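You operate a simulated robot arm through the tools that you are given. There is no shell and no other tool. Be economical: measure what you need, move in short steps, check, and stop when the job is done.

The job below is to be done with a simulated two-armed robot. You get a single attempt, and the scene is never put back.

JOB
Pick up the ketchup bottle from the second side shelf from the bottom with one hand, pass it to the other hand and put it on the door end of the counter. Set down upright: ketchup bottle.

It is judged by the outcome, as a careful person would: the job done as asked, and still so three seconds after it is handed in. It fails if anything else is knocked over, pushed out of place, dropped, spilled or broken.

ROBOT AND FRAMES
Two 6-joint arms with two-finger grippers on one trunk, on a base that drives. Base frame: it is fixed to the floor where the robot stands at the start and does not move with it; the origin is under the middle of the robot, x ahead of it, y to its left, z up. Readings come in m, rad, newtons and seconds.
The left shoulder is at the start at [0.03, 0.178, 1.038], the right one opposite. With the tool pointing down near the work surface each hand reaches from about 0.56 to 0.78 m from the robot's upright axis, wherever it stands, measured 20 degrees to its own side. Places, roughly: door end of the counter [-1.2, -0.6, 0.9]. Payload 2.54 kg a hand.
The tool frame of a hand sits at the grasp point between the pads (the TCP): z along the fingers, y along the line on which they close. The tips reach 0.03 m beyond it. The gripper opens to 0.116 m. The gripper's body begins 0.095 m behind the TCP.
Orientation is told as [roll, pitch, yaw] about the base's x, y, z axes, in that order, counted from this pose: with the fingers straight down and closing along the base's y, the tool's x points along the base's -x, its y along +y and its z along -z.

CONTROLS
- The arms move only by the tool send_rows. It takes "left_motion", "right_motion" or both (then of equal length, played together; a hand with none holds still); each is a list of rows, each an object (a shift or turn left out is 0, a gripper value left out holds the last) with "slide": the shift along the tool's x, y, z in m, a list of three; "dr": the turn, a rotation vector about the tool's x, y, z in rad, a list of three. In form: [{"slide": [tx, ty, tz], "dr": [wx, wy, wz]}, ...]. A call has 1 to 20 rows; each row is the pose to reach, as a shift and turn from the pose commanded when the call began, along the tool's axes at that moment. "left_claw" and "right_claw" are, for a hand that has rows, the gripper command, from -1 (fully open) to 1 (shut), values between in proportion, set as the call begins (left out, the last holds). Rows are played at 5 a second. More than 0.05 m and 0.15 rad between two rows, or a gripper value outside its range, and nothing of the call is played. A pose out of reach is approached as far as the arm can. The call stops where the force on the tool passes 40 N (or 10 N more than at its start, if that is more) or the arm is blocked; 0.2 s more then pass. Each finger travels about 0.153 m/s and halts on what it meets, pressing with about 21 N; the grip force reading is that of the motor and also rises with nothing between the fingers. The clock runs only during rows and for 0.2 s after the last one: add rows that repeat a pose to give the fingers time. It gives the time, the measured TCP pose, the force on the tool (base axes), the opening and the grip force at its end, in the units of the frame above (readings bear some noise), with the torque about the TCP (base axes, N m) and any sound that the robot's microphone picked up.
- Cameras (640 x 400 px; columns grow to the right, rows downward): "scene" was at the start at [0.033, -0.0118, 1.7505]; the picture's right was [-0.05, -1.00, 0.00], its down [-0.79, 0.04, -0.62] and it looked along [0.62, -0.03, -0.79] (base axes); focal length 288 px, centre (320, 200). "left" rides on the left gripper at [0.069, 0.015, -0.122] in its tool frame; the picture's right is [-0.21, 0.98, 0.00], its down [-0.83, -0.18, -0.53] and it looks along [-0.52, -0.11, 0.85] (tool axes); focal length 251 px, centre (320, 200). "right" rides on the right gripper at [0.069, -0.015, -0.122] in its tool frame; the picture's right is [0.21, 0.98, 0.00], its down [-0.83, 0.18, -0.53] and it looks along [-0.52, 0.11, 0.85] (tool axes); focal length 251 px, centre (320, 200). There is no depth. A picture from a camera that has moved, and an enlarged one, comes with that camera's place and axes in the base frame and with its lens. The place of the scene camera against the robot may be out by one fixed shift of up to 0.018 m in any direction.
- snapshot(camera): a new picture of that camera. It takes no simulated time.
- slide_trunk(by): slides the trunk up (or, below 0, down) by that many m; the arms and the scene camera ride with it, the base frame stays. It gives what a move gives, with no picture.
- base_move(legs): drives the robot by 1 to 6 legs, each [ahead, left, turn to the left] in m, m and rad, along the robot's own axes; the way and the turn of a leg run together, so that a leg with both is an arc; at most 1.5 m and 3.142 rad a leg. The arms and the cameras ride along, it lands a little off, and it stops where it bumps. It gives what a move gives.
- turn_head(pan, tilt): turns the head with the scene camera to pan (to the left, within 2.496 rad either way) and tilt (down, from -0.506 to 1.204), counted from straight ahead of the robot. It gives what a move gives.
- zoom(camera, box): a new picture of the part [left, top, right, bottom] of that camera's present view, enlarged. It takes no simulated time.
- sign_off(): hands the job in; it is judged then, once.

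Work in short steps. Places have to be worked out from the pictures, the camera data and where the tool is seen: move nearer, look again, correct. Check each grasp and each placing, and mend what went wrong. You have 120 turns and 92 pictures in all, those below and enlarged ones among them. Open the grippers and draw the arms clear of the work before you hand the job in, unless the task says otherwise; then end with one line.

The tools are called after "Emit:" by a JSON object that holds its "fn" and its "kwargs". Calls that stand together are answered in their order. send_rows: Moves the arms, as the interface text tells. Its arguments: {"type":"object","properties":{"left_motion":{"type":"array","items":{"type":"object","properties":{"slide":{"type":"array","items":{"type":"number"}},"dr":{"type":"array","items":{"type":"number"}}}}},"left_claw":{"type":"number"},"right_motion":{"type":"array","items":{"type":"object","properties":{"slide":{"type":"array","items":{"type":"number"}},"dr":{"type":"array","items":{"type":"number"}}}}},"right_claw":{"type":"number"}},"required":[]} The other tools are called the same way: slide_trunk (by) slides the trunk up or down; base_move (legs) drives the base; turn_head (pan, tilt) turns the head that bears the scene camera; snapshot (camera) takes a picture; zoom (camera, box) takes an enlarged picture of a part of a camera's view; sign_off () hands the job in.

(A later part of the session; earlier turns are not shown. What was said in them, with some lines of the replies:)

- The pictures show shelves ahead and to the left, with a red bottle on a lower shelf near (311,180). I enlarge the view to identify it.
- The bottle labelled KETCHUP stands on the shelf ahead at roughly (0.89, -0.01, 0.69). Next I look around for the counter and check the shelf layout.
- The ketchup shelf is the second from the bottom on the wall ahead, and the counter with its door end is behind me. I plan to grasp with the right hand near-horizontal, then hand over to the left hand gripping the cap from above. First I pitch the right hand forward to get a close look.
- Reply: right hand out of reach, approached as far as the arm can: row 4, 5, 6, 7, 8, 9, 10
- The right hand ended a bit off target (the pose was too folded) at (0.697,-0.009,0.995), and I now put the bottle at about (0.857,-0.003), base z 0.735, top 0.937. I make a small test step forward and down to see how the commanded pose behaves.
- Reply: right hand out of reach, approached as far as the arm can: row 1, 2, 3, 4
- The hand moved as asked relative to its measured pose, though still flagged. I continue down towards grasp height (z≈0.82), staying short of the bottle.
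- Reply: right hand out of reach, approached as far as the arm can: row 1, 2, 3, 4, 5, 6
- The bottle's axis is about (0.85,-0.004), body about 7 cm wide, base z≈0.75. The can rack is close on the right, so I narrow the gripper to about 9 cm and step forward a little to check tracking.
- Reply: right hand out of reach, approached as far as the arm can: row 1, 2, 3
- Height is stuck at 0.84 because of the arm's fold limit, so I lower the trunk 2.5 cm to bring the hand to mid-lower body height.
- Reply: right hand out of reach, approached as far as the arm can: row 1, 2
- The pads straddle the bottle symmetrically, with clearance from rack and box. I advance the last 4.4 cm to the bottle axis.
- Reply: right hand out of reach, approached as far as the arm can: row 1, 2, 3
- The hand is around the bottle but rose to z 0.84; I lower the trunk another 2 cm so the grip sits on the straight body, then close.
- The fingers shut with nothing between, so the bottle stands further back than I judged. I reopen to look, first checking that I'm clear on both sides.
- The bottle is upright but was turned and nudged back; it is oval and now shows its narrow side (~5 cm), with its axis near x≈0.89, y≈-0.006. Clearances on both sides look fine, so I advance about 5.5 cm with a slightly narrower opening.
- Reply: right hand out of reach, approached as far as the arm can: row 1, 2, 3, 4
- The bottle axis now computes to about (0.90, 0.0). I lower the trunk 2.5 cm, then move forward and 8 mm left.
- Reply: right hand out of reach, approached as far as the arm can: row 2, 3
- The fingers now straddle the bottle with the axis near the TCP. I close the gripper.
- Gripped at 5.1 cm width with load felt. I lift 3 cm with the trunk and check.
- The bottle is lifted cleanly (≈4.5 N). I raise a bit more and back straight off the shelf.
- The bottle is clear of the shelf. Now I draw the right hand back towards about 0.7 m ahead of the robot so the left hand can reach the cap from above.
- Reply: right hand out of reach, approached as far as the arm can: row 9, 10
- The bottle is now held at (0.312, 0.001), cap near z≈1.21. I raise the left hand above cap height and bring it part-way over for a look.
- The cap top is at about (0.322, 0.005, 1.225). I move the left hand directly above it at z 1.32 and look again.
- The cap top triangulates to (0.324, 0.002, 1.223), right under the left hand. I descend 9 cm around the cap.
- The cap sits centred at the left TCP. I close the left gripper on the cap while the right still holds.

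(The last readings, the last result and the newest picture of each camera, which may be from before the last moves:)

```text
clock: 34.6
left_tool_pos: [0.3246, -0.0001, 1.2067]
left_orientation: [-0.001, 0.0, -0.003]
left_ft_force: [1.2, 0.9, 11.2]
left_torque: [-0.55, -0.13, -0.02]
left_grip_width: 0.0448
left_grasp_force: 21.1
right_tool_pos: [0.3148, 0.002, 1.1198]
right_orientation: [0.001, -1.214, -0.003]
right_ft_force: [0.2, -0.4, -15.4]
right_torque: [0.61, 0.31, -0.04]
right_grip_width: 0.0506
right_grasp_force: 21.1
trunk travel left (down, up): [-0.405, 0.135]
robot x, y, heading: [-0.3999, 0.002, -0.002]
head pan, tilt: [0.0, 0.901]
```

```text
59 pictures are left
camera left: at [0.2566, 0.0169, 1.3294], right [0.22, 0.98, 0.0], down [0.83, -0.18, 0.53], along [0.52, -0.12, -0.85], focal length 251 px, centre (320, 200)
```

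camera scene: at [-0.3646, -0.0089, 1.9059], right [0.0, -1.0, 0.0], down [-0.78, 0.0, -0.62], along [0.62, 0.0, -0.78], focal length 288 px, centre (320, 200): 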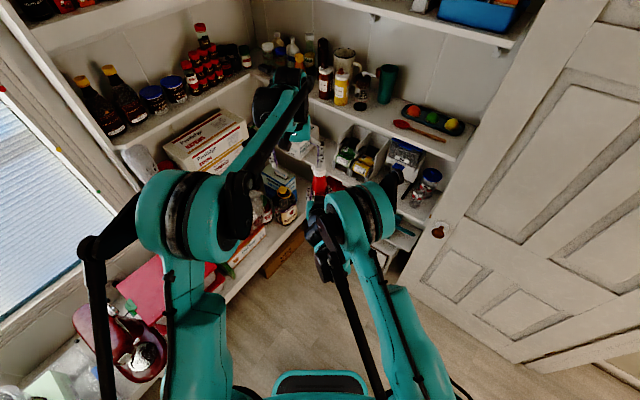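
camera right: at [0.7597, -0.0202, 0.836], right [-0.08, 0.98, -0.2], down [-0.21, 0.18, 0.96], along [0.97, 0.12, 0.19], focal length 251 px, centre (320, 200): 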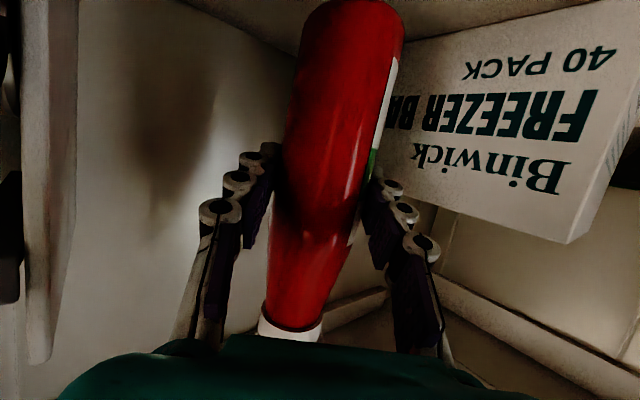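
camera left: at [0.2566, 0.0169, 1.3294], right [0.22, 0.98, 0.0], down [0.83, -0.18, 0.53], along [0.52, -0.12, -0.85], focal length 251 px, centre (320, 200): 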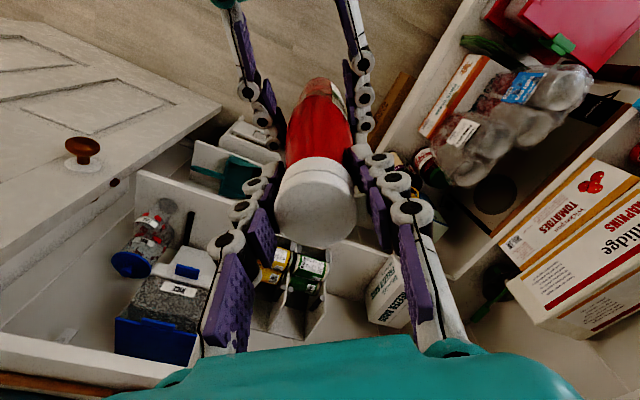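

The left feels 11 N upward, suggesting its tips bear on the flaring shoulder below the cap. I reopen slightly, raise 1.5 cm and close on the cap itself.

Emit:
{"fn": "send_rows", "kwargs": {"left_motion": [{"slide": [0, 0, 0]}, {"slide": [0, 0.001, -0.008]}, {"slide": [0, 0.001, -0.016]}], "left_claw": -0.2}}

Emit:
{"fn": "send_rows", "kwargs": {"left_motion": [{"slide": [0, 0, 0]}, {"slide": [0, 0, 0]}, {"slide": [0, 0, 0]}, {"slide": [0, 0, 0]}], "left_claw": 1}}

Emit:
{"fn": "snapshot", "kwargs": {"camera": "left"}}

```text
clock: 35.4
left_tool_pos: [0.3249, -0.0001, 1.2234]
left_orientation: [0.0, 0.002, -0.001]
left_ft_force: [-0.2, -0.3, -0.7]
left_torque: [-0.02, -0.03, 0.03]
left_grip_width: 0.0697
left_grasp_force: 0.2
right_tool_pos: [0.3142, 0.0028, 1.1185]
right_orientation: [0.0, -1.214, 0.001]
right_ft_force: [0.5, -0.2, -5.0]
right_torque: [-0.01, 0.06, 0.03]
right_grip_width: 0.0506
right_grasp_force: 21.2
trunk travel left (down, up): [-0.405, 0.135]
robot x, y, heading: [-0.4005, 0.001, -0.003]
head pan, tilt: [0.0, 0.901]
```

```text
clock: 36.4
left_tool_pos: [0.3245, 0.0001, 1.2234]
left_orientation: [0.0, 0.0, -0.001]
left_ft_force: [0.3, 3.1, 7.6]
left_torque: [-0.38, -0.13, 0.04]
left_grip_width: 0.045
left_grasp_force: 21.1
right_tool_pos: [0.3142, 0.0022, 1.118]
right_orientation: [-0.001, -1.212, -0.002]
right_ft_force: [0.2, -3.2, -13.4]
right_torque: [0.65, 0.2, -0.08]
right_grip_width: 0.0505
right_grasp_force: 20.7
trunk travel left (down, up): [-0.405, 0.135]
robot x, y, heading: [-0.3923, 0.0025, -0.002]
head pan, tilt: [0.0, 0.901]
```

```text
58 pictures are left
camera left: at [0.2564, 0.0167, 1.3452], right [0.22, 0.98, 0.0], down [0.83, -0.18, 0.53], along [0.52, -0.11, -0.85], focal length 251 px, centre (320, 200)
```

left: 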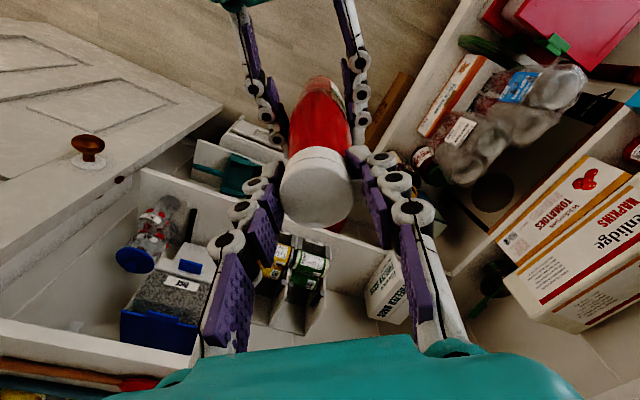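

The same 4.5 cm width means the grip is on the cap itself, and the whole cap is within the pads. I loosen the right gripper slightly and watch whether the left takes the weight.

Emit:
{"fn": "send_rows", "kwargs": {"right_motion": [{"slide": [0, 0, 0]}, {"slide": [0, 0, 0]}, {"slide": [0, 0, 0]}], "right_claw": -0.15}}

Emit:
{"fn": "snapshot", "kwargs": {"camera": "left"}}

Emit:
{"fn": "snapshot", "kwargs": {"camera": "right"}}

```text
clock: 37.2
left_tool_pos: [0.3252, 0.0016, 1.2229]
left_orientation: [0.001, 0.001, -0.002]
left_ft_force: [0.3, 0.3, 1.0]
left_torque: [-0.02, -0.01, 0.02]
left_grip_width: 0.0451
left_grasp_force: 20.8
right_tool_pos: [0.3151, 0.0012, 1.1184]
right_orientation: [0.0, -1.213, 0.0]
right_ft_force: [0.4, 0.4, 0.2]
right_torque: [-0.01, 0.03, -0.01]
right_grip_width: 0.0668
right_grasp_force: 0.1
trunk travel left (down, up): [-0.405, 0.135]
robot x, y, heading: [-0.3973, -0.0003, -0.005]
head pan, tilt: [0.0, 0.901]
```

```text
57 pictures are left
camera left: at [0.2564, 0.0166, 1.3449], right [0.22, 0.98, 0.0], down [0.83, -0.18, 0.53], along [0.52, -0.12, -0.85], focal length 251 px, centre (320, 200)
```

left: 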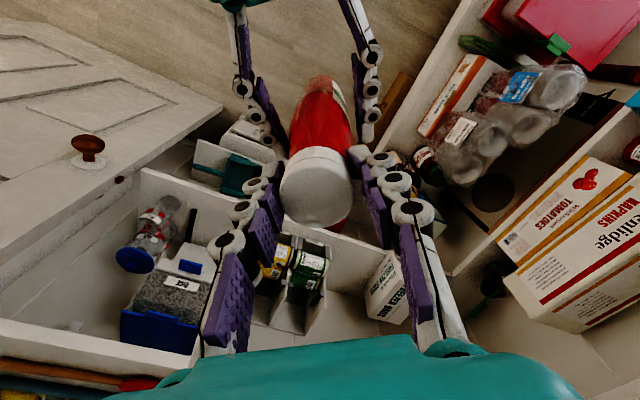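

```text
56 pictures are left
camera right: at [0.1767, -0.0131, 1.0973], right [-0.07, 0.98, -0.2], down [-0.21, 0.18, 0.96], along [0.97, 0.11, 0.19], focal length 251 px, centre (320, 200)
```

right: 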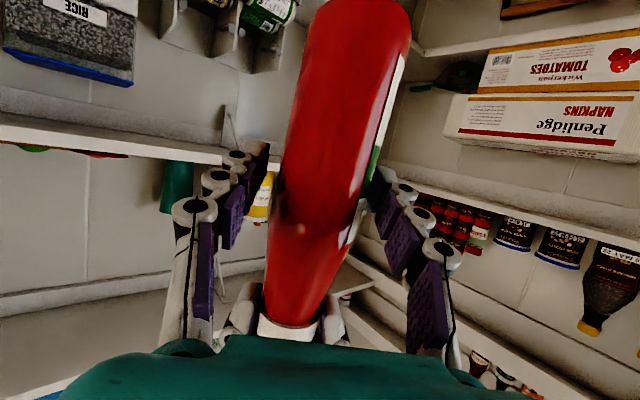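

The right pads are off the bottle, yet the left doesn't show its weight. I wait a moment for a settled reading before moving the right hand.

Emit:
{"fn": "send_rows", "kwargs": {"left_motion": [{"slide": [0, 0, 0]}, {"slide": [0, 0, 0]}, {"slide": [0, 0, 0]}]}}

Emit:
{"fn": "snapshot", "kwargs": {"camera": "right"}}

```text
clock: 38.0
left_tool_pos: [0.3245, 0.0003, 1.2217]
left_orientation: [0.0, 0.0, -0.002]
left_ft_force: [-0.5, -0.2, -0.2]
left_torque: [-0.03, 0.02, -0.01]
left_grip_width: 0.045
left_grasp_force: 21.6
right_tool_pos: [0.3142, 0.0015, 1.119]
right_orientation: [0.001, -1.212, -0.001]
right_ft_force: [0.3, 0.0, -0.1]
right_torque: [0.03, -0.01, -0.01]
right_grip_width: 0.0665
right_grasp_force: 0.1
trunk travel left (down, up): [-0.405, 0.135]
robot x, y, heading: [-0.3963, -0.0018, -0.001]
head pan, tilt: [0.0, 0.901]
```

```text
55 pictures are left
camera right: at [0.1767, -0.0131, 1.0973], right [-0.07, 0.98, -0.2], down [-0.21, 0.18, 0.96], along [0.97, 0.11, 0.19], focal length 251 px, centre (320, 200)
```

right: 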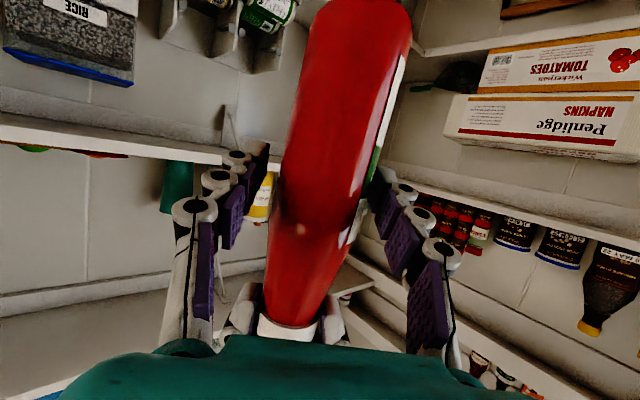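

Neither hand reports the weight though the bottle stays put in the left grip. I open the right hand fully and check that the bottle isn't slipping.

Emit:
{"fn": "send_rows", "kwargs": {"right_motion": [{"slide": [0, 0, 0]}, {"slide": [0, 0, 0]}, {"slide": [0, 0, 0]}], "right_claw": -1}}

Emit:
{"fn": "snapshot", "kwargs": {"camera": "right"}}

Emit:
{"fn": "snapshot", "kwargs": {"camera": "left"}}

```text
clock: 38.8
left_tool_pos: [0.3253, 0.0011, 1.2224]
left_orientation: [0.0, 0.002, -0.003]
left_ft_force: [0.1, -0.3, 0.1]
left_torque: [0.0, -0.01, 0.0]
left_grip_width: 0.0446
left_grasp_force: 21.0
right_tool_pos: [0.3145, 0.0005, 1.1185]
right_orientation: [0.0, -1.213, 0.001]
right_ft_force: [-0.7, -0.6, -0.1]
right_torque: [0.02, 0.01, -0.02]
right_grip_width: 0.1159
right_grasp_force: 0.0
trunk travel left (down, up): [-0.405, 0.135]
robot x, y, heading: [-0.3983, -0.002, -0.003]
head pan, tilt: [0.0, 0.901]
```

```text
54 pictures are left
camera right: at [0.1767, -0.0131, 1.0973], right [-0.07, 0.98, -0.2], down [-0.21, 0.18, 0.96], along [0.97, 0.11, 0.19], focal length 251 px, centre (320, 200)
```

right: 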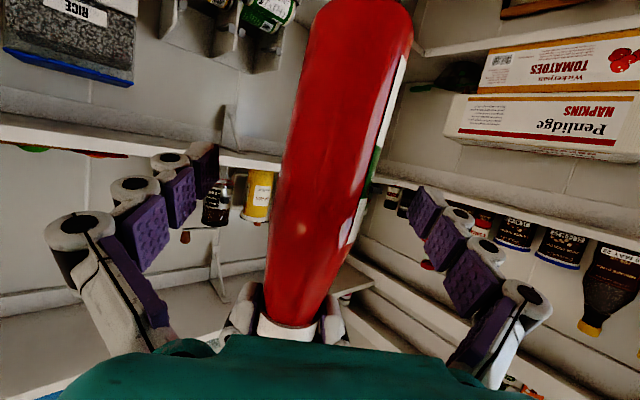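

```text
53 pictures are left
camera left: at [0.2564, 0.0166, 1.345], right [0.22, 0.98, 0.0], down [0.83, -0.18, 0.53], along [0.52, -0.12, -0.85], focal length 251 px, centre (320, 200)
```

left: 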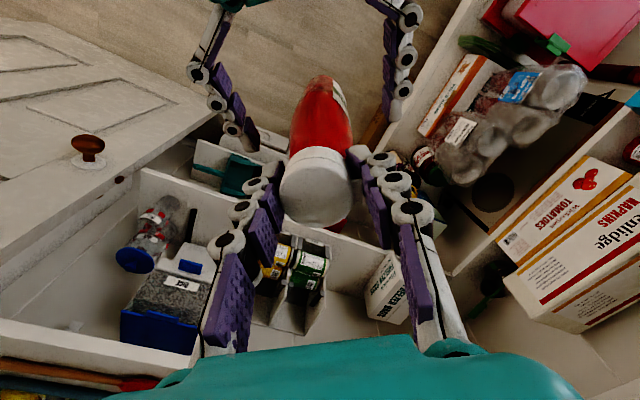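

The bottle hangs steadily from the left hand. I drop the right hand vertically in small steps, its open fingers passing down either side of the bottle.

Emit:
{"fn": "send_rows", "kwargs": {"right_motion": [{"slide": [0.0188, 0, 0.0069]}, {"slide": [0.0376, 0, 0.0138]}, {"slide": [0.0564, 0, 0.0207]}]}}

Emit:
{"fn": "snapshot", "kwargs": {"camera": "right"}}

```text
clock: 39.6
left_tool_pos: [0.3257, 0.0008, 1.2217]
left_orientation: [0.001, -0.001, -0.003]
left_ft_force: [0.0, -0.7, 0.9]
left_torque: [-0.02, -0.02, 0.02]
left_grip_width: 0.0445
left_grasp_force: 21.5
right_tool_pos: [0.3366, 0.0073, 1.0681]
right_orientation: [-0.001, -1.212, -0.001]
right_ft_force: [-0.1, 0.1, -0.3]
right_torque: [0.02, 0.0, -0.02]
right_grip_width: 0.1159
right_grasp_force: 0.0
right hand out of reach, approached as far as the arm can: row 1, 2, 3
trunk travel left (down, up): [-0.405, 0.135]
robot x, y, heading: [-0.401, 0.0046, 0.001]
head pan, tilt: [0.0, 0.901]
```

```text
52 pictures are left
camera right: at [0.1987, -0.0064, 1.0457], right [-0.07, 0.98, -0.2], down [-0.21, 0.18, 0.96], along [0.97, 0.11, 0.19], focal length 251 px, centre (320, 200)
```

right: 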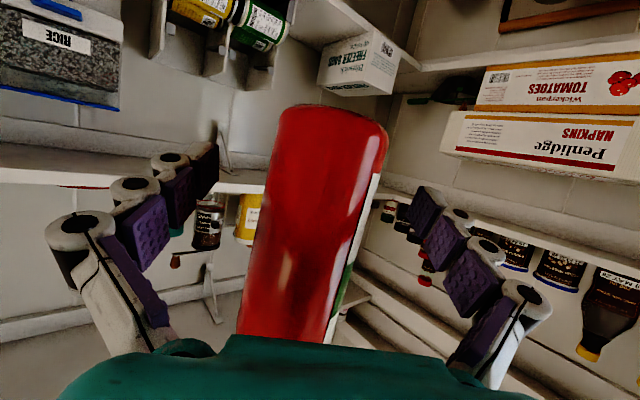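

The right hand drifts forward as it lowers, so I'd rather lift the bottle out: raise the left hand 6 cm while the right holds still.

Emit:
{"fn": "send_rows", "kwargs": {"left_motion": [{"slide": [0, 0, -0.02]}, {"slide": [0, 0, -0.04]}, {"slide": [0, 0, -0.06]}]}}

Emit:
{"fn": "snapshot", "kwargs": {"camera": "right"}}

```text
clock: 40.4
left_tool_pos: [0.3242, 0.0021, 1.2824]
left_orientation: [0.0, -0.001, 0.0]
left_ft_force: [-1.1, -0.1, -4.3]
left_torque: [0.0, 0.0, -0.02]
left_grip_width: 0.0449
left_grasp_force: 21.3
right_tool_pos: [0.3342, 0.0076, 1.0677]
right_orientation: [-0.001, -1.212, 0.002]
right_ft_force: [0.6, 0.1, 0.2]
right_torque: [-0.02, 0.0, 0.0]
right_grip_width: 0.1164
right_grasp_force: 0.0
trunk travel left (down, up): [-0.405, 0.135]
robot x, y, heading: [-0.3989, -0.0006, 0.001]
head pan, tilt: [0.0, 0.901]
```

```text
51 pictures are left
camera right: at [0.1977, -0.0064, 1.0463], right [-0.07, 0.98, -0.2], down [-0.21, 0.18, 0.96], along [0.97, 0.11, 0.19], focal length 251 px, centre (320, 200)
```

right: 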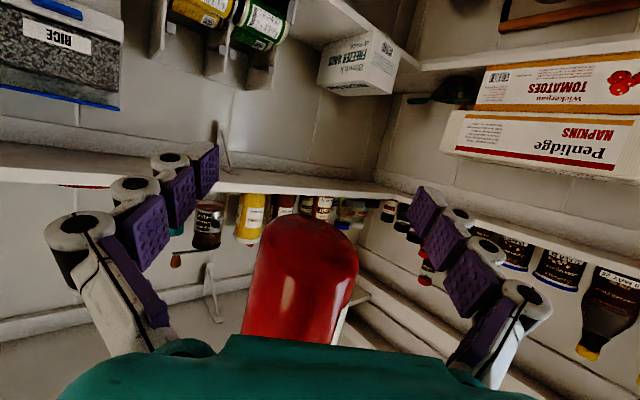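

The left now shows the weight (-4.3 N). I lift another 5 cm while the right lowers and shifts to the right, out from under.

Emit:
{"fn": "send_rows", "kwargs": {"left_motion": [{"slide": [0, 0, -0.02]}, {"slide": [0, 0, -0.04]}, {"slide": [0, 0, -0.06]}]}}

Emit:
{"fn": "send_rows", "kwargs": {"right_motion": [{"slide": [0.028, 0, 0.01]}, {"slide": [0.056, -0.01, 0.02]}, {"slide": [0.056, -0.05, 0.02]}, {"slide": [0.056, -0.09, 0.02]}, {"slide": [0.056, -0.13, 0.02]}]}}

Emit:
{"fn": "snapshot", "kwargs": {"camera": "scene"}}

Emit:
{"fn": "snapshot", "kwargs": {"camera": "left"}}

```text
clock: 41.2
left_tool_pos: [0.325, -0.0, 1.3412]
left_orientation: [0.0, -0.002, -0.002]
left_ft_force: [0.6, 0.1, -5.7]
left_torque: [-0.03, 0.03, -0.03]
left_grip_width: 0.0448
left_grasp_force: 21.2
right_tool_pos: [0.335, 0.0073, 1.0684]
right_orientation: [0.0, -1.213, -0.001]
right_ft_force: [0.3, -0.8, 0.7]
right_torque: [0.01, -0.01, 0.01]
right_grip_width: 0.1158
right_grasp_force: 0.0
trunk travel left (down, up): [-0.405, 0.135]
robot x, y, heading: [-0.399, -0.0011, -0.003]
head pan, tilt: [0.0, 0.901]
```

```text
clock: 42.4
left_tool_pos: [0.3263, -0.0013, 1.341]
left_orientation: [0.001, 0.001, -0.002]
left_ft_force: [-0.4, -0.8, -4.6]
left_torque: [0.02, 0.0, 0.01]
left_grip_width: 0.0448
left_grasp_force: 20.2
right_tool_pos: [0.3805, -0.1169, 1.0178]
right_orientation: [0.002, -1.214, -0.003]
right_ft_force: [0.1, -0.4, 0.0]
right_torque: [0.03, 0.01, -0.03]
right_grip_width: 0.116
right_grasp_force: 0.1
right hand out of reach, approached as far as the arm can: row 1, 2, 3, 4, 5
trunk travel left (down, up): [-0.405, 0.135]
robot x, y, heading: [-0.3972, -0.0006, 0.002]
head pan, tilt: [0.0, 0.901]
```

```text
50 pictures are left
camera scene: at [-0.3641, -0.0105, 1.9059], right [0.0, -1.0, 0.0], down [-0.78, 0.0, -0.62], along [0.62, 0.0, -0.78], focal length 288 px, centre (320, 200)
```

scene: 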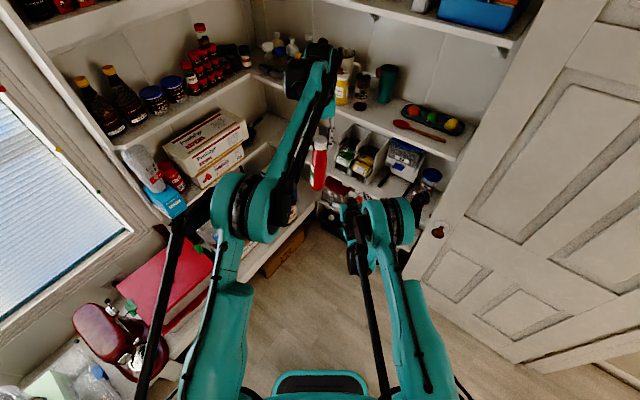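

```text
49 pictures are left
camera left: at [0.2578, 0.0147, 1.4639], right [0.22, 0.98, 0.0], down [0.83, -0.18, 0.53], along [0.52, -0.11, -0.85], focal length 251 px, centre (320, 200)
```

left: 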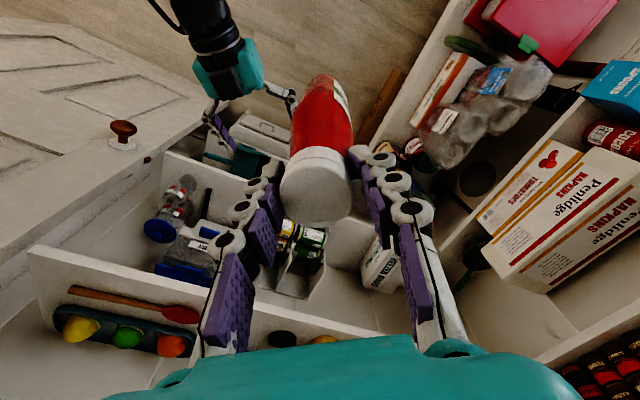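

The handover worked: the left hand holds the bottle upright and the right is free. I tuck both arms closer to the body for driving.

Emit:
{"fn": "send_rows", "kwargs": {"right_motion": [{"slide": [0.001, -0.005, -0.027], "dr": [0, 0.1017, 0]}, {"slide": [0.002, -0.01, -0.054], "dr": [0, 0.2033, 0]}, {"slide": [0.003, -0.015, -0.081], "dr": [0, 0.305, 0]}, {"slide": [0.004, -0.02, -0.1085], "dr": [0, 0.4067, 0]}, {"slide": [0.005, -0.025, -0.1356], "dr": [0, 0.5083, 0]}, {"slide": [0.006, -0.03, -0.1627], "dr": [0, 0.61, 0]}, {"slide": [0.007, -0.035, -0.19], "dr": [0, 0.7117, 0]}, {"slide": [0.008, -0.04, -0.217], "dr": [0, 0.8133, 0]}, {"slide": [0.009, -0.045, -0.244], "dr": [0, 0.915, 0]}, {"slide": [0.01, -0.05, -0.271], "dr": [0, 1.0167, 0]}, {"slide": [0.011, -0.055, -0.298], "dr": [0, 1.1183, 0]}, {"slide": [0.0127, -0.06, -0.3255], "dr": [0, 1.22, 0]}], "left_motion": [{"slide": [0.0167, 0.0125, 0]}, {"slide": [0.0333, 0.025, 0]}, {"slide": [0.05, 0.0375, 0]}, {"slide": [0.0667, 0.05, 0]}, {"slide": [0.0833, 0.0625, 0]}, {"slide": [0.1, 0.075, 0]}, {"slide": [0.1167, 0.0875, 0]}, {"slide": [0.1333, 0.1, 0]}, {"slide": [0.15, 0.1125, 0]}, {"slide": [0.1667, 0.125, 0]}, {"slide": [0.1833, 0.1375, 0]}, {"slide": [0.2, 0.15, 0]}]}}

Emit:
{"fn": "turn_head", "kwargs": {"pan": -2.0, "tilt": 0.7}}

Emit:
{"fn": "snapshot", "kwargs": {"camera": "scene"}}

```text
clock: 45.0
left_tool_pos: [0.1221, 0.1502, 1.3434]
left_orientation: [0.001, 0.001, -0.002]
left_ft_force: [-1.1, 0.1, -4.5]
left_torque: [0.0, -0.02, -0.01]
left_grip_width: 0.0445
left_grasp_force: 20.6
right_tool_pos: [0.0713, -0.1742, 1.1194]
right_orientation: [0.0, 0.006, 0.0]
right_ft_force: [-0.6, 0.2, -0.6]
right_torque: [-0.01, -0.01, 0.01]
right_grip_width: 0.116
right_grasp_force: 0.3
right hand out of reach, approached as far as the arm can: row 1, 2, 3, 4
trunk travel left (down, up): [-0.405, 0.135]
robot x, y, heading: [-0.3998, -0.0027, -0.005]
head pan, tilt: [0.0, 0.901]
```

```text
clock: 46.9
left_tool_pos: [0.1261, 0.149, 1.3416]
left_orientation: [0.002, -0.001, -0.002]
left_ft_force: [-0.1, 0.3, -4.7]
left_torque: [-0.01, -0.02, 0.0]
left_grip_width: 0.0447
left_grasp_force: 21.3
right_tool_pos: [0.0728, -0.174, 1.1186]
right_orientation: [-0.001, 0.004, 0.001]
right_ft_force: [-0.3, -0.3, 0.4]
right_torque: [0.0, 0.0, 0.02]
right_grip_width: 0.1162
right_grasp_force: 0.1
trunk travel left (down, up): [-0.405, 0.135]
robot x, y, heading: [-0.3993, -0.0024, -0.002]
head pan, tilt: [-2.0, 0.7]
```

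```text
48 pictures are left
camera scene: at [-0.4755, -0.0851, 1.9221], right [-0.91, 0.42, 0.0], down [0.27, 0.59, -0.77], along [-0.32, -0.7, -0.64], focal length 288 px, centre (320, 200)
```

scene: 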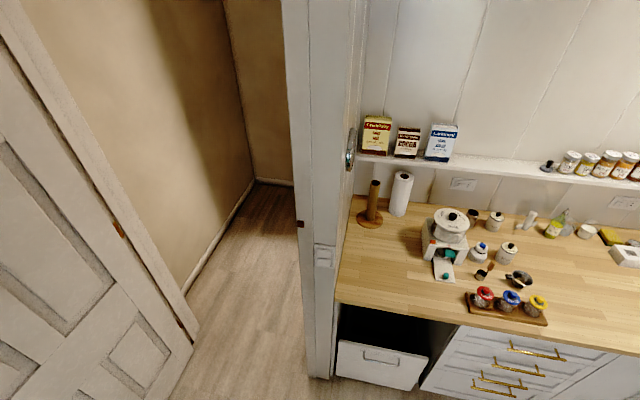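

The counter runs obliquely: its front door-end corner is near (-0.79,-0.61), with its facing direction at heading ≈ -2.2. The free spot is about (-1.11,-0.62), left of the stand. I turn right in place by 2.2 rad; the knob and jamb are about 0.7 m away, beyond the arms.

Emit:
{"fn": "base_move", "kwargs": {"legs": [[0, 0, -2.2]]}}

Emit:
{"fn": "turn_head", "kwargs": {"pan": 0.0, "tilt": 0.8}}

Emit:
{"fn": "snapshot", "kwargs": {"camera": "scene"}}

Emit:
{"fn": "snapshot", "kwargs": {"camera": "left"}}

```text
clock: 52.5
left_tool_pos: [-0.5601, -0.5185, 1.3415]
left_orientation: [0.0, 0.001, -2.153]
left_ft_force: [-0.3, 0.8, -5.0]
left_torque: [0.0, 0.02, -0.04]
left_grip_width: 0.0446
left_grasp_force: 20.8
right_tool_pos: [-0.8032, -0.2988, 1.1203]
right_orientation: [0.001, 0.006, -2.154]
right_ft_force: [-1.0, -0.6, 0.1]
right_torque: [0.0, 0.02, -0.02]
right_grip_width: 0.1159
right_grasp_force: 0.0
trunk travel left (down, up): [-0.405, 0.135]
robot x, y, heading: [-0.3985, -0.0009, -2.157]
head pan, tilt: [-2.0, 0.7]
```

```text
clock: 54.4
left_tool_pos: [-0.5615, -0.5187, 1.3422]
left_orientation: [0.001, 0.001, -2.155]
left_ft_force: [-0.1, 0.8, -4.9]
left_torque: [0.03, -0.02, 0.0]
left_grip_width: 0.0446
left_grasp_force: 21.0
right_tool_pos: [-0.8021, -0.298, 1.1192]
right_orientation: [0.001, 0.004, -2.153]
right_ft_force: [0.5, 0.5, -0.6]
right_torque: [0.02, 0.02, 0.02]
right_grip_width: 0.1157
right_grasp_force: 0.0
trunk travel left (down, up): [-0.405, 0.135]
robot x, y, heading: [-0.3968, 0.0012, -2.156]
head pan, tilt: [0.0, 0.799]
```

```text
47 pictures are left
camera scene: at [-0.4393, -0.0512, 1.9138], right [-0.83, 0.55, 0.0], down [0.4, 0.6, -0.7], along [-0.38, -0.58, -0.72], focal length 288 px, centre (320, 200)
```

scene: 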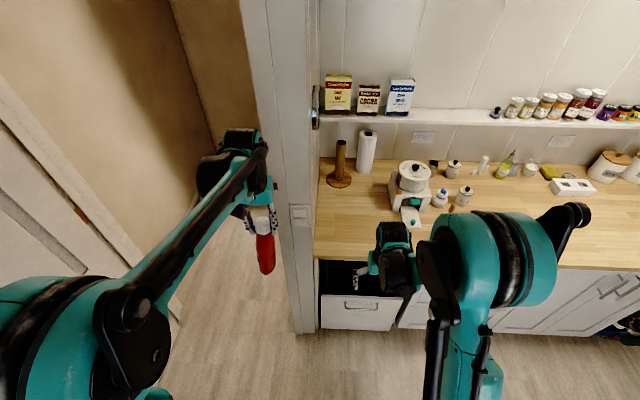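

```text
46 pictures are left
camera left: at [-0.51, -0.4693, 1.4648], right [0.7, -0.72, 0.0], down [-0.61, -0.59, 0.53], along [-0.38, -0.37, -0.85], focal length 251 px, centre (320, 200)
```

left: 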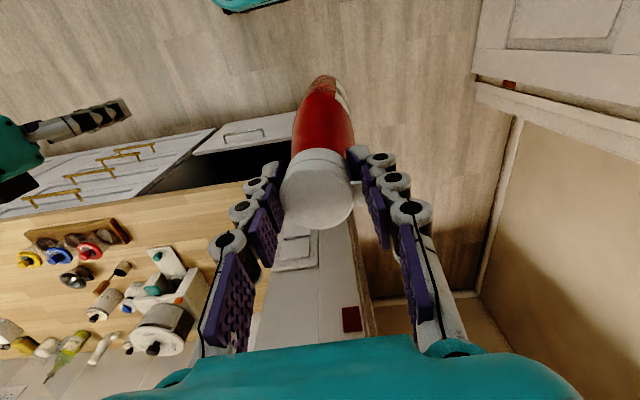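

Counter corner confirmed at about (-0.78,-0.605). I strafe right 0.36 m with a small heading trim, keeping 0.2 m off the counter line, then look.

Emit:
{"fn": "base_move", "kwargs": {"legs": [[0, -0.36, -0.04]]}}

Emit:
{"fn": "snapshot", "kwargs": {"camera": "scene"}}

Emit:
{"fn": "snapshot", "kwargs": {"camera": "left"}}

```text
clock: 56.7
left_tool_pos: [-0.8773, -0.3099, 1.3411]
left_orientation: [-0.001, 0.0, -2.196]
left_ft_force: [-0.3, -0.6, -4.3]
left_torque: [0.02, 0.02, 0.01]
left_grip_width: 0.0442
left_grasp_force: 21.1
right_tool_pos: [-1.1113, -0.0766, 1.1185]
right_orientation: [-0.001, 0.004, -2.195]
right_ft_force: [-0.5, 0.5, 0.1]
right_torque: [0.0, 0.0, 0.01]
right_grip_width: 0.116
right_grasp_force: 0.0
trunk travel left (down, up): [-0.405, 0.135]
robot x, y, heading: [-0.6949, 0.2035, -2.195]
head pan, tilt: [0.0, 0.799]
```

```text
45 pictures are left
camera scene: at [-0.7364, 0.1539, 1.9138], right [-0.81, 0.58, 0.0], down [0.42, 0.58, -0.7], along [-0.41, -0.57, -0.72], focal length 288 px, centre (320, 200)
```

scene: 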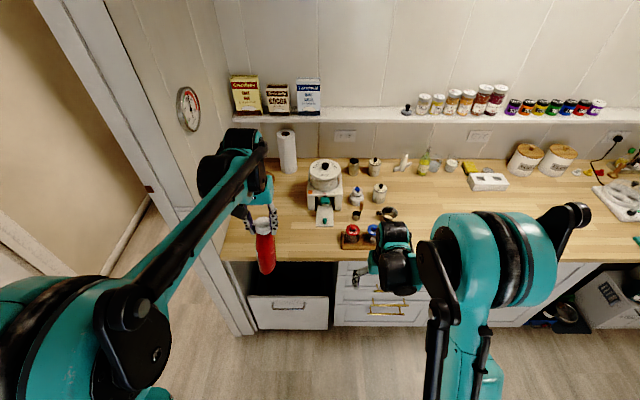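

```text
44 pictures are left
camera left: at [-0.8248, -0.2605, 1.4648], right [0.67, -0.75, 0.0], down [-0.63, -0.56, 0.53], along [-0.4, -0.36, -0.85], focal length 251 px, centre (320, 200)
```

left: 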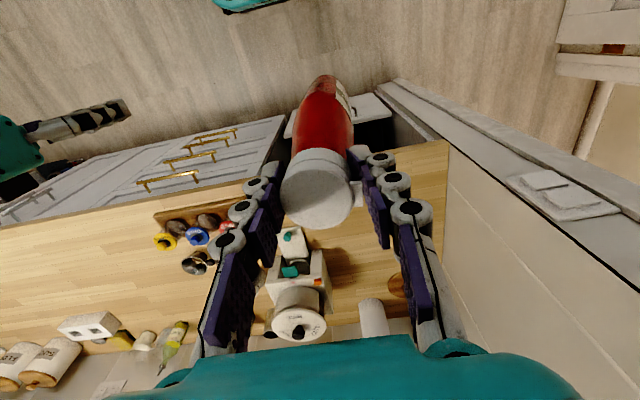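

Bottle is at 0.25 m along the counter, 0.19 m in front of its edge; the spot ahead is free. I drive forward 0.22 m.

Emit:
{"fn": "base_move", "kwargs": {"legs": [[0.22, 0, 0]]}}

Emit:
{"fn": "send_rows", "kwargs": {"left_motion": [{"slide": [-0.03, 0, 0]}, {"slide": [-0.06, 0, 0]}, {"slide": [-0.09, 0, 0]}, {"slide": [-0.12, 0, 0]}, {"slide": [-0.14, 0, 0]}]}}

Emit:
{"fn": "snapshot", "kwargs": {"camera": "scene"}}

Emit:
{"fn": "snapshot", "kwargs": {"camera": "left"}}

```text
clock: 58.4
left_tool_pos: [-1.008, -0.4823, 1.3424]
left_orientation: [-0.001, 0.002, -2.2]
left_ft_force: [-0.9, 0.1, -3.8]
left_torque: [0.04, 0.01, -0.01]
left_grip_width: 0.0442
left_grasp_force: 20.7
right_tool_pos: [-1.2378, -0.2496, 1.1189]
right_orientation: [0.0, 0.003, -2.199]
right_ft_force: [0.2, -0.5, 0.3]
right_torque: [0.04, -0.03, 0.0]
right_grip_width: 0.1163
right_grasp_force: 0.1
trunk travel left (down, up): [-0.405, 0.135]
robot x, y, heading: [-0.8189, 0.0309, -2.203]
head pan, tilt: [0.0, 0.799]
```

```text
clock: 59.6
left_tool_pos: [-1.0894, -0.5969, 1.3424]
left_orientation: [0.0, 0.002, -2.201]
left_ft_force: [-0.7, -0.3, -5.1]
left_torque: [0.08, 0.02, 0.04]
left_grip_width: 0.0445
left_grasp_force: 21.0
right_tool_pos: [-1.2397, -0.2497, 1.1195]
right_orientation: [0.0, 0.005, -2.198]
right_ft_force: [-0.4, -0.7, -0.4]
right_torque: [0.03, 0.0, 0.02]
right_grip_width: 0.1161
right_grasp_force: 0.2
trunk travel left (down, up): [-0.405, 0.135]
robot x, y, heading: [-0.8227, 0.028, -2.203]
head pan, tilt: [0.0, 0.799]
```

```text
43 pictures are left
camera scene: at [-0.8642, -0.0222, 1.9138], right [-0.81, 0.59, 0.0], down [0.42, 0.58, -0.7], along [-0.41, -0.56, -0.72], focal length 288 px, centre (320, 200)
```

scene: 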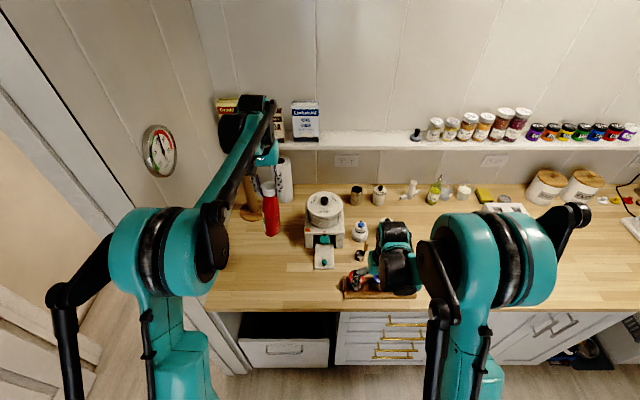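

```text
42 pictures are left
camera left: at [-1.0355, -0.549, 1.4641], right [0.66, -0.75, 0.0], down [-0.63, -0.56, 0.53], along [-0.4, -0.35, -0.85], focal length 251 px, centre (320, 200)
```

left: 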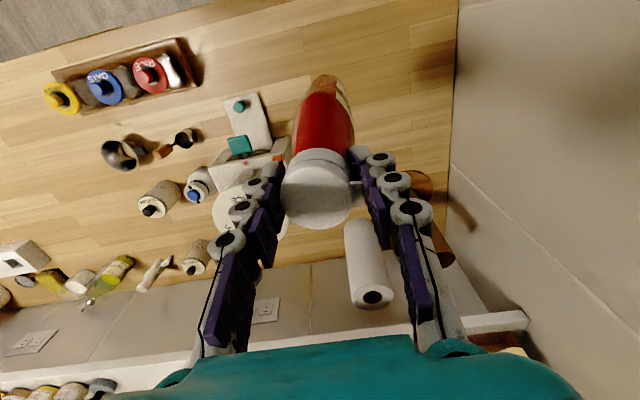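

The bottle is over the free spot (0.25 m along, 0.17 m deep). I lower it 20 cm and look.

Emit:
{"fn": "send_rows", "kwargs": {"left_motion": [{"slide": [0, 0, 0.025]}, {"slide": [0, 0, 0.05]}, {"slide": [0, 0, 0.075]}, {"slide": [0, 0, 0.1]}, {"slide": [0, 0, 0.125]}, {"slide": [0, 0, 0.15]}, {"slide": [0, 0, 0.175]}, {"slide": [0, 0, 0.2]}]}}

Emit:
{"fn": "zoom", "kwargs": {"camera": "scene", "box": [160, 120, 400, 320]}}

Emit:
{"fn": "snapshot", "kwargs": {"camera": "left"}}

```text
clock: 61.4
left_tool_pos: [-1.0902, -0.5954, 1.1421]
left_orientation: [0.001, 0.001, -2.201]
left_ft_force: [-0.1, -1.7, -5.6]
left_torque: [0.05, 0.01, 0.0]
left_grip_width: 0.0445
left_grasp_force: 20.7
right_tool_pos: [-1.2386, -0.2506, 1.1189]
right_orientation: [-0.001, 0.005, -2.2]
right_ft_force: [-0.4, -1.1, 0.1]
right_torque: [0.02, 0.01, -0.01]
right_grip_width: 0.116
right_grasp_force: 0.0
trunk travel left (down, up): [-0.405, 0.135]
robot x, y, heading: [-0.8203, 0.0291, -2.198]
head pan, tilt: [0.0, 0.799]
```

```text
2.00 times, centred on (280, 220) of scene
camera zoom: at [-0.8639, -0.0218, 1.9138], right [-0.81, 0.59, 0.0], down [0.42, 0.58, -0.7], along [-0.41, -0.56, -0.72], focal length 575 px, centre (400, 160)
```

zoom: 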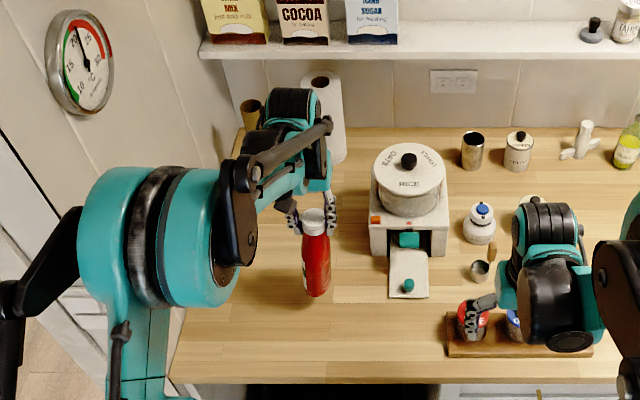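

```text
40 pictures are left
camera left: at [-1.0366, -0.5478, 1.2646], right [0.66, -0.75, 0.0], down [-0.63, -0.56, 0.53], along [-0.4, -0.35, -0.85], focal length 251 px, centre (320, 200)
```

left: 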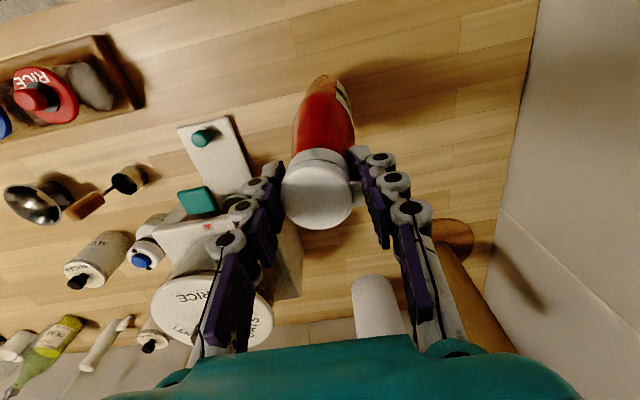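

All clear around the bottle. I lower another 4.5 cm, then feel for contact in small steps.

Emit:
{"fn": "send_rows", "kwargs": {"left_motion": [{"slide": [0, 0, 0.015]}, {"slide": [0, 0, 0.03]}, {"slide": [0, 0, 0.045]}]}}

Emit:
{"fn": "zoom", "kwargs": {"camera": "scene", "box": [220, 180, 340, 280]}}

```text
clock: 62.2
left_tool_pos: [-1.0894, -0.596, 1.0952]
left_orientation: [0.0, 0.001, -2.2]
left_ft_force: [0.0, 0.0, -3.8]
left_torque: [0.02, 0.01, -0.02]
left_grip_width: 0.0445
left_grasp_force: 20.7
right_tool_pos: [-1.2378, -0.2495, 1.1185]
right_orientation: [0.0, 0.005, -2.198]
right_ft_force: [1.0, 0.4, -0.2]
right_torque: [0.02, 0.03, -0.03]
right_grip_width: 0.1158
right_grasp_force: 0.1
trunk travel left (down, up): [-0.405, 0.135]
robot x, y, heading: [-0.8185, 0.0307, -2.201]
head pan, tilt: [0.0, 0.799]
```

```text
4.00 times, centred on (280, 230) of scene
camera zoom: at [-0.8637, -0.0212, 1.9138], right [-0.81, 0.59, 0.0], down [0.42, 0.58, -0.7], along [-0.41, -0.56, -0.72], focal length 1150 px, centre (480, 80)
```

zoom: 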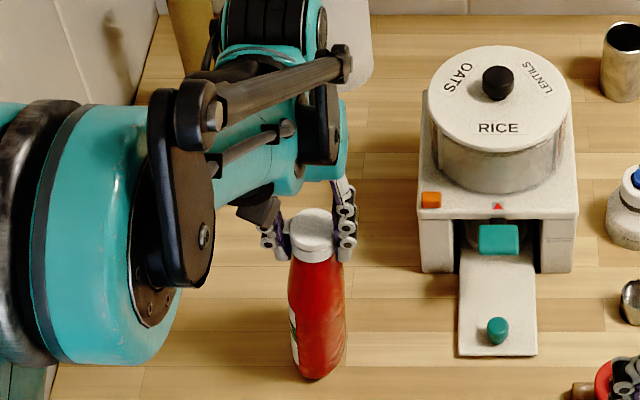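

The bottle is still hanging (-3.8 N). I feel down in 4 mm steps.

Emit:
{"fn": "send_rows", "kwargs": {"left_motion": [{"slide": [0, 0, 0.004]}, {"slide": [0, 0, 0.008]}, {"slide": [0, 0, 0.008]}]}}

Emit:
{"fn": "send_rows", "kwargs": {"left_motion": [{"slide": [0, 0, 0.004]}, {"slide": [0, 0, 0.004]}]}}

```text
clock: 63.0
left_tool_pos: [-1.0899, -0.5925, 1.0908]
left_orientation: [0.0, -0.002, -2.201]
left_ft_force: [-0.3, -0.5, 15.8]
left_torque: [-0.05, 0.06, -0.01]
left_grip_width: 0.0446
left_grasp_force: 21.2
right_tool_pos: [-1.2384, -0.248, 1.1205]
right_orientation: [0.001, 0.004, -2.199]
right_ft_force: [-0.1, 0.4, 0.6]
right_torque: [0.04, -0.02, 0.01]
right_grip_width: 0.1157
right_grasp_force: 0.1
trunk travel left (down, up): [-0.405, 0.135]
robot x, y, heading: [-0.8193, 0.0313, -2.205]
head pan, tilt: [0.0, 0.799]
```

```text
clock: 63.6
left_tool_pos: [-1.0893, -0.5936, 1.0869]
left_orientation: [0.001, -0.002, -2.199]
left_ft_force: [0.6, 0.0, 14.3]
left_torque: [0.01, 0.05, 0.0]
left_grip_width: 0.0446
left_grasp_force: 21.1
right_tool_pos: [-1.2383, -0.2485, 1.1194]
right_orientation: [-0.001, 0.004, -2.201]
right_ft_force: [0.0, 0.7, -1.2]
right_torque: [-0.01, -0.03, 0.0]
right_grip_width: 0.116
right_grasp_force: 0.1
trunk travel left (down, up): [-0.405, 0.135]
robot x, y, heading: [-0.8214, 0.0304, -2.201]
head pan, tilt: [0.0, 0.799]
```

Contact at TCP z≈1.09, pressing ~15 N, so the base is on the counter. I ease up 3 mm, then open the gripper partially.

Emit:
{"fn": "send_rows", "kwargs": {"left_motion": [{"slide": [0, 0, -0.003]}, {"slide": [0, 0, -0.003]}]}}

Emit:
{"fn": "send_rows", "kwargs": {"left_motion": [{"slide": [0, 0, 0]}, {"slide": [0, 0, 0]}, {"slide": [0, 0, 0]}], "left_claw": -0.3}}

Emit:
{"fn": "snapshot", "kwargs": {"camera": "left"}}

Emit:
{"fn": "zoom", "kwargs": {"camera": "scene", "box": [220, 180, 340, 280]}}

```text
clock: 64.2
left_tool_pos: [-1.0892, -0.5935, 1.0883]
left_orientation: [-0.001, 0.0, -2.2]
left_ft_force: [-0.5, -0.4, -3.9]
left_torque: [0.0, 0.03, -0.01]
left_grip_width: 0.0442
left_grasp_force: 20.5
right_tool_pos: [-1.2371, -0.2497, 1.1201]
right_orientation: [-0.002, 0.005, -2.2]
right_ft_force: [-0.5, 0.2, -0.5]
right_torque: [-0.02, 0.01, -0.04]
right_grip_width: 0.1159
right_grasp_force: 0.2
trunk travel left (down, up): [-0.405, 0.135]
robot x, y, heading: [-0.8188, 0.03, -2.201]
head pan, tilt: [0.0, 0.799]
```

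```text
clock: 65.0
left_tool_pos: [-1.0885, -0.5953, 1.089]
left_orientation: [0.0, 0.0, -2.2]
left_ft_force: [-0.2, 0.7, 0.4]
left_torque: [0.04, 0.0, -0.03]
left_grip_width: 0.0752
left_grasp_force: 0.1
right_tool_pos: [-1.2383, -0.2482, 1.1196]
right_orientation: [0.001, 0.004, -2.2]
right_ft_force: [-0.2, 0.2, -0.2]
right_torque: [-0.02, 0.02, 0.04]
right_grip_width: 0.116
right_grasp_force: 0.1
trunk travel left (down, up): [-0.405, 0.135]
robot x, y, heading: [-0.8241, 0.0309, -2.205]
head pan, tilt: [0.0, 0.799]
```

```text
38 pictures are left
camera left: at [-1.0358, -0.5469, 1.2114], right [0.66, -0.75, 0.0], down [-0.63, -0.56, 0.53], along [-0.4, -0.35, -0.85], focal length 251 px, centre (320, 200)
```

left: 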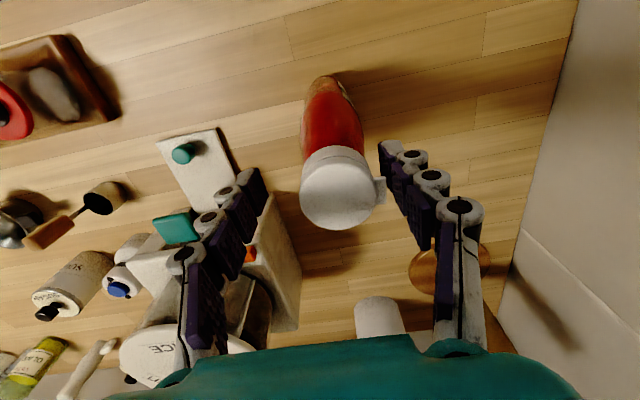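

```text
4.00 times, centred on (280, 230) of scene
camera zoom: at [-0.8633, -0.0204, 1.9138], right [-0.81, 0.59, 0.0], down [0.42, 0.58, -0.7], along [-0.41, -0.56, -0.72], focal length 1150 px, centre (480, 80)
```

zoom: 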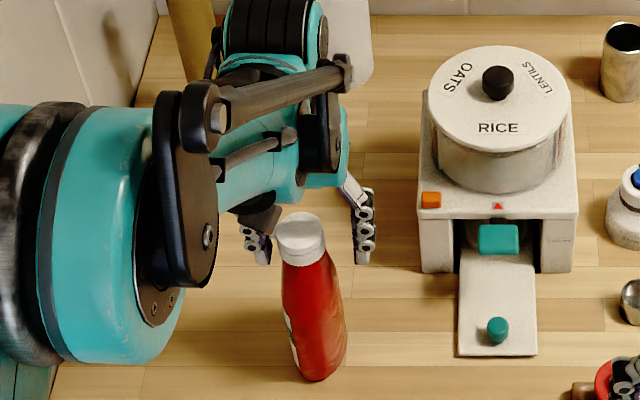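

The bottle now stands upright on its own (its lean in view matches perspective). I open fully, then raise straight up.

Emit:
{"fn": "send_rows", "kwargs": {"left_motion": [{"slide": [0, 0, 0]}, {"slide": [0, 0, 0]}, {"slide": [0, 0, -0.02]}, {"slide": [0, 0, -0.05]}, {"slide": [0, 0, -0.09]}, {"slide": [0, 0, -0.13]}, {"slide": [0, 0, -0.17]}, {"slide": [0.04, 0, -0.2]}, {"slide": [0.08, 0, -0.2]}, {"slide": [0.12, 0, -0.2]}, {"slide": [0.15, 0, -0.2]}], "left_claw": -1}}

Emit:
{"fn": "snapshot", "kwargs": {"camera": "scene"}}

Emit:
{"fn": "snapshot", "kwargs": {"camera": "left"}}

```text
clock: 67.4
left_tool_pos: [-1.0012, -0.474, 1.289]
left_orientation: [0.0, -0.002, -2.2]
left_ft_force: [0.1, -0.6, -0.4]
left_torque: [-0.02, 0.03, 0.02]
left_grip_width: 0.1158
left_grasp_force: 0.0
right_tool_pos: [-1.2369, -0.2475, 1.1205]
right_orientation: [0.0, 0.003, -2.199]
right_ft_force: [1.0, 0.8, 0.0]
right_torque: [-0.04, 0.01, -0.01]
right_grip_width: 0.116
right_grasp_force: 0.1
trunk travel left (down, up): [-0.405, 0.135]
robot x, y, heading: [-0.8199, 0.0271, -2.201]
head pan, tilt: [0.0, 0.799]
```

```text
36 pictures are left
camera scene: at [-0.8618, -0.0182, 1.9139], right [-0.81, 0.59, 0.0], down [0.42, 0.58, -0.7], along [-0.41, -0.56, -0.72], focal length 288 px, centre (320, 200)
```

scene: 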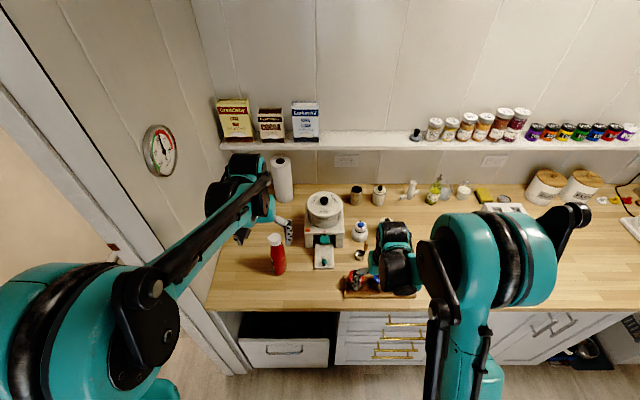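

```text
35 pictures are left
camera left: at [-0.947, -0.4254, 1.412], right [0.66, -0.75, 0.0], down [-0.63, -0.56, 0.53], along [-0.4, -0.35, -0.84], focal length 251 px, centre (320, 200)
```

left: 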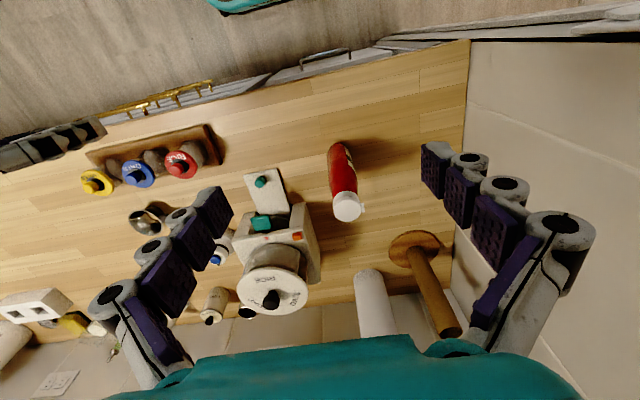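

The bottle stands upright on the door end of the counter and nothing else was disturbed. I back the base 0.25 m so both arms are clear and take a last look.

Emit:
{"fn": "base_move", "kwargs": {"legs": [[-0.25, 0, 0]]}}

Emit:
{"fn": "snapshot", "kwargs": {"camera": "scene"}}

```text
clock: 69.2
left_tool_pos: [-0.8579, -0.2779, 1.289]
left_orientation: [0.0, -0.002, -2.199]
left_ft_force: [0.3, 0.9, 0.0]
left_torque: [-0.01, 0.02, 0.01]
left_grip_width: 0.116
left_grasp_force: 0.1
right_tool_pos: [-1.0944, -0.0532, 1.1189]
right_orientation: [0.0, 0.005, -2.2]
right_ft_force: [0.3, 0.9, 0.4]
right_torque: [-0.01, -0.02, 0.0]
right_grip_width: 0.1162
right_grasp_force: 0.1
trunk travel left (down, up): [-0.405, 0.135]
robot x, y, heading: [-0.678, 0.2261, -2.197]
head pan, tilt: [0.0, 0.799]
```

```text
34 pictures are left
camera scene: at [-0.7194, 0.177, 1.9138], right [-0.81, 0.59, 0.0], down [0.42, 0.58, -0.7], along [-0.41, -0.56, -0.72], focal length 288 px, centre (320, 200)
```

scene: 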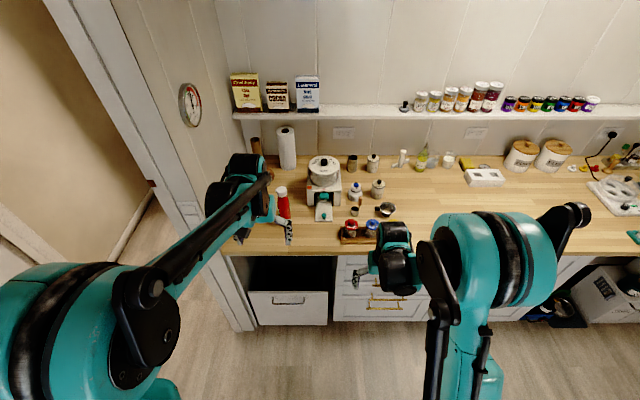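

The bottle is standing, both grippers are open and the arms are clear, so I hand the job in.

Emit:
{"fn": "sign_off", "kwargs": {}}

```text
The job is handed in.
```

The ketchup bottle was picked up with the right hand, passed to the left, and set upright on the door end of the counter; nothing else was disturbed in any view I took.
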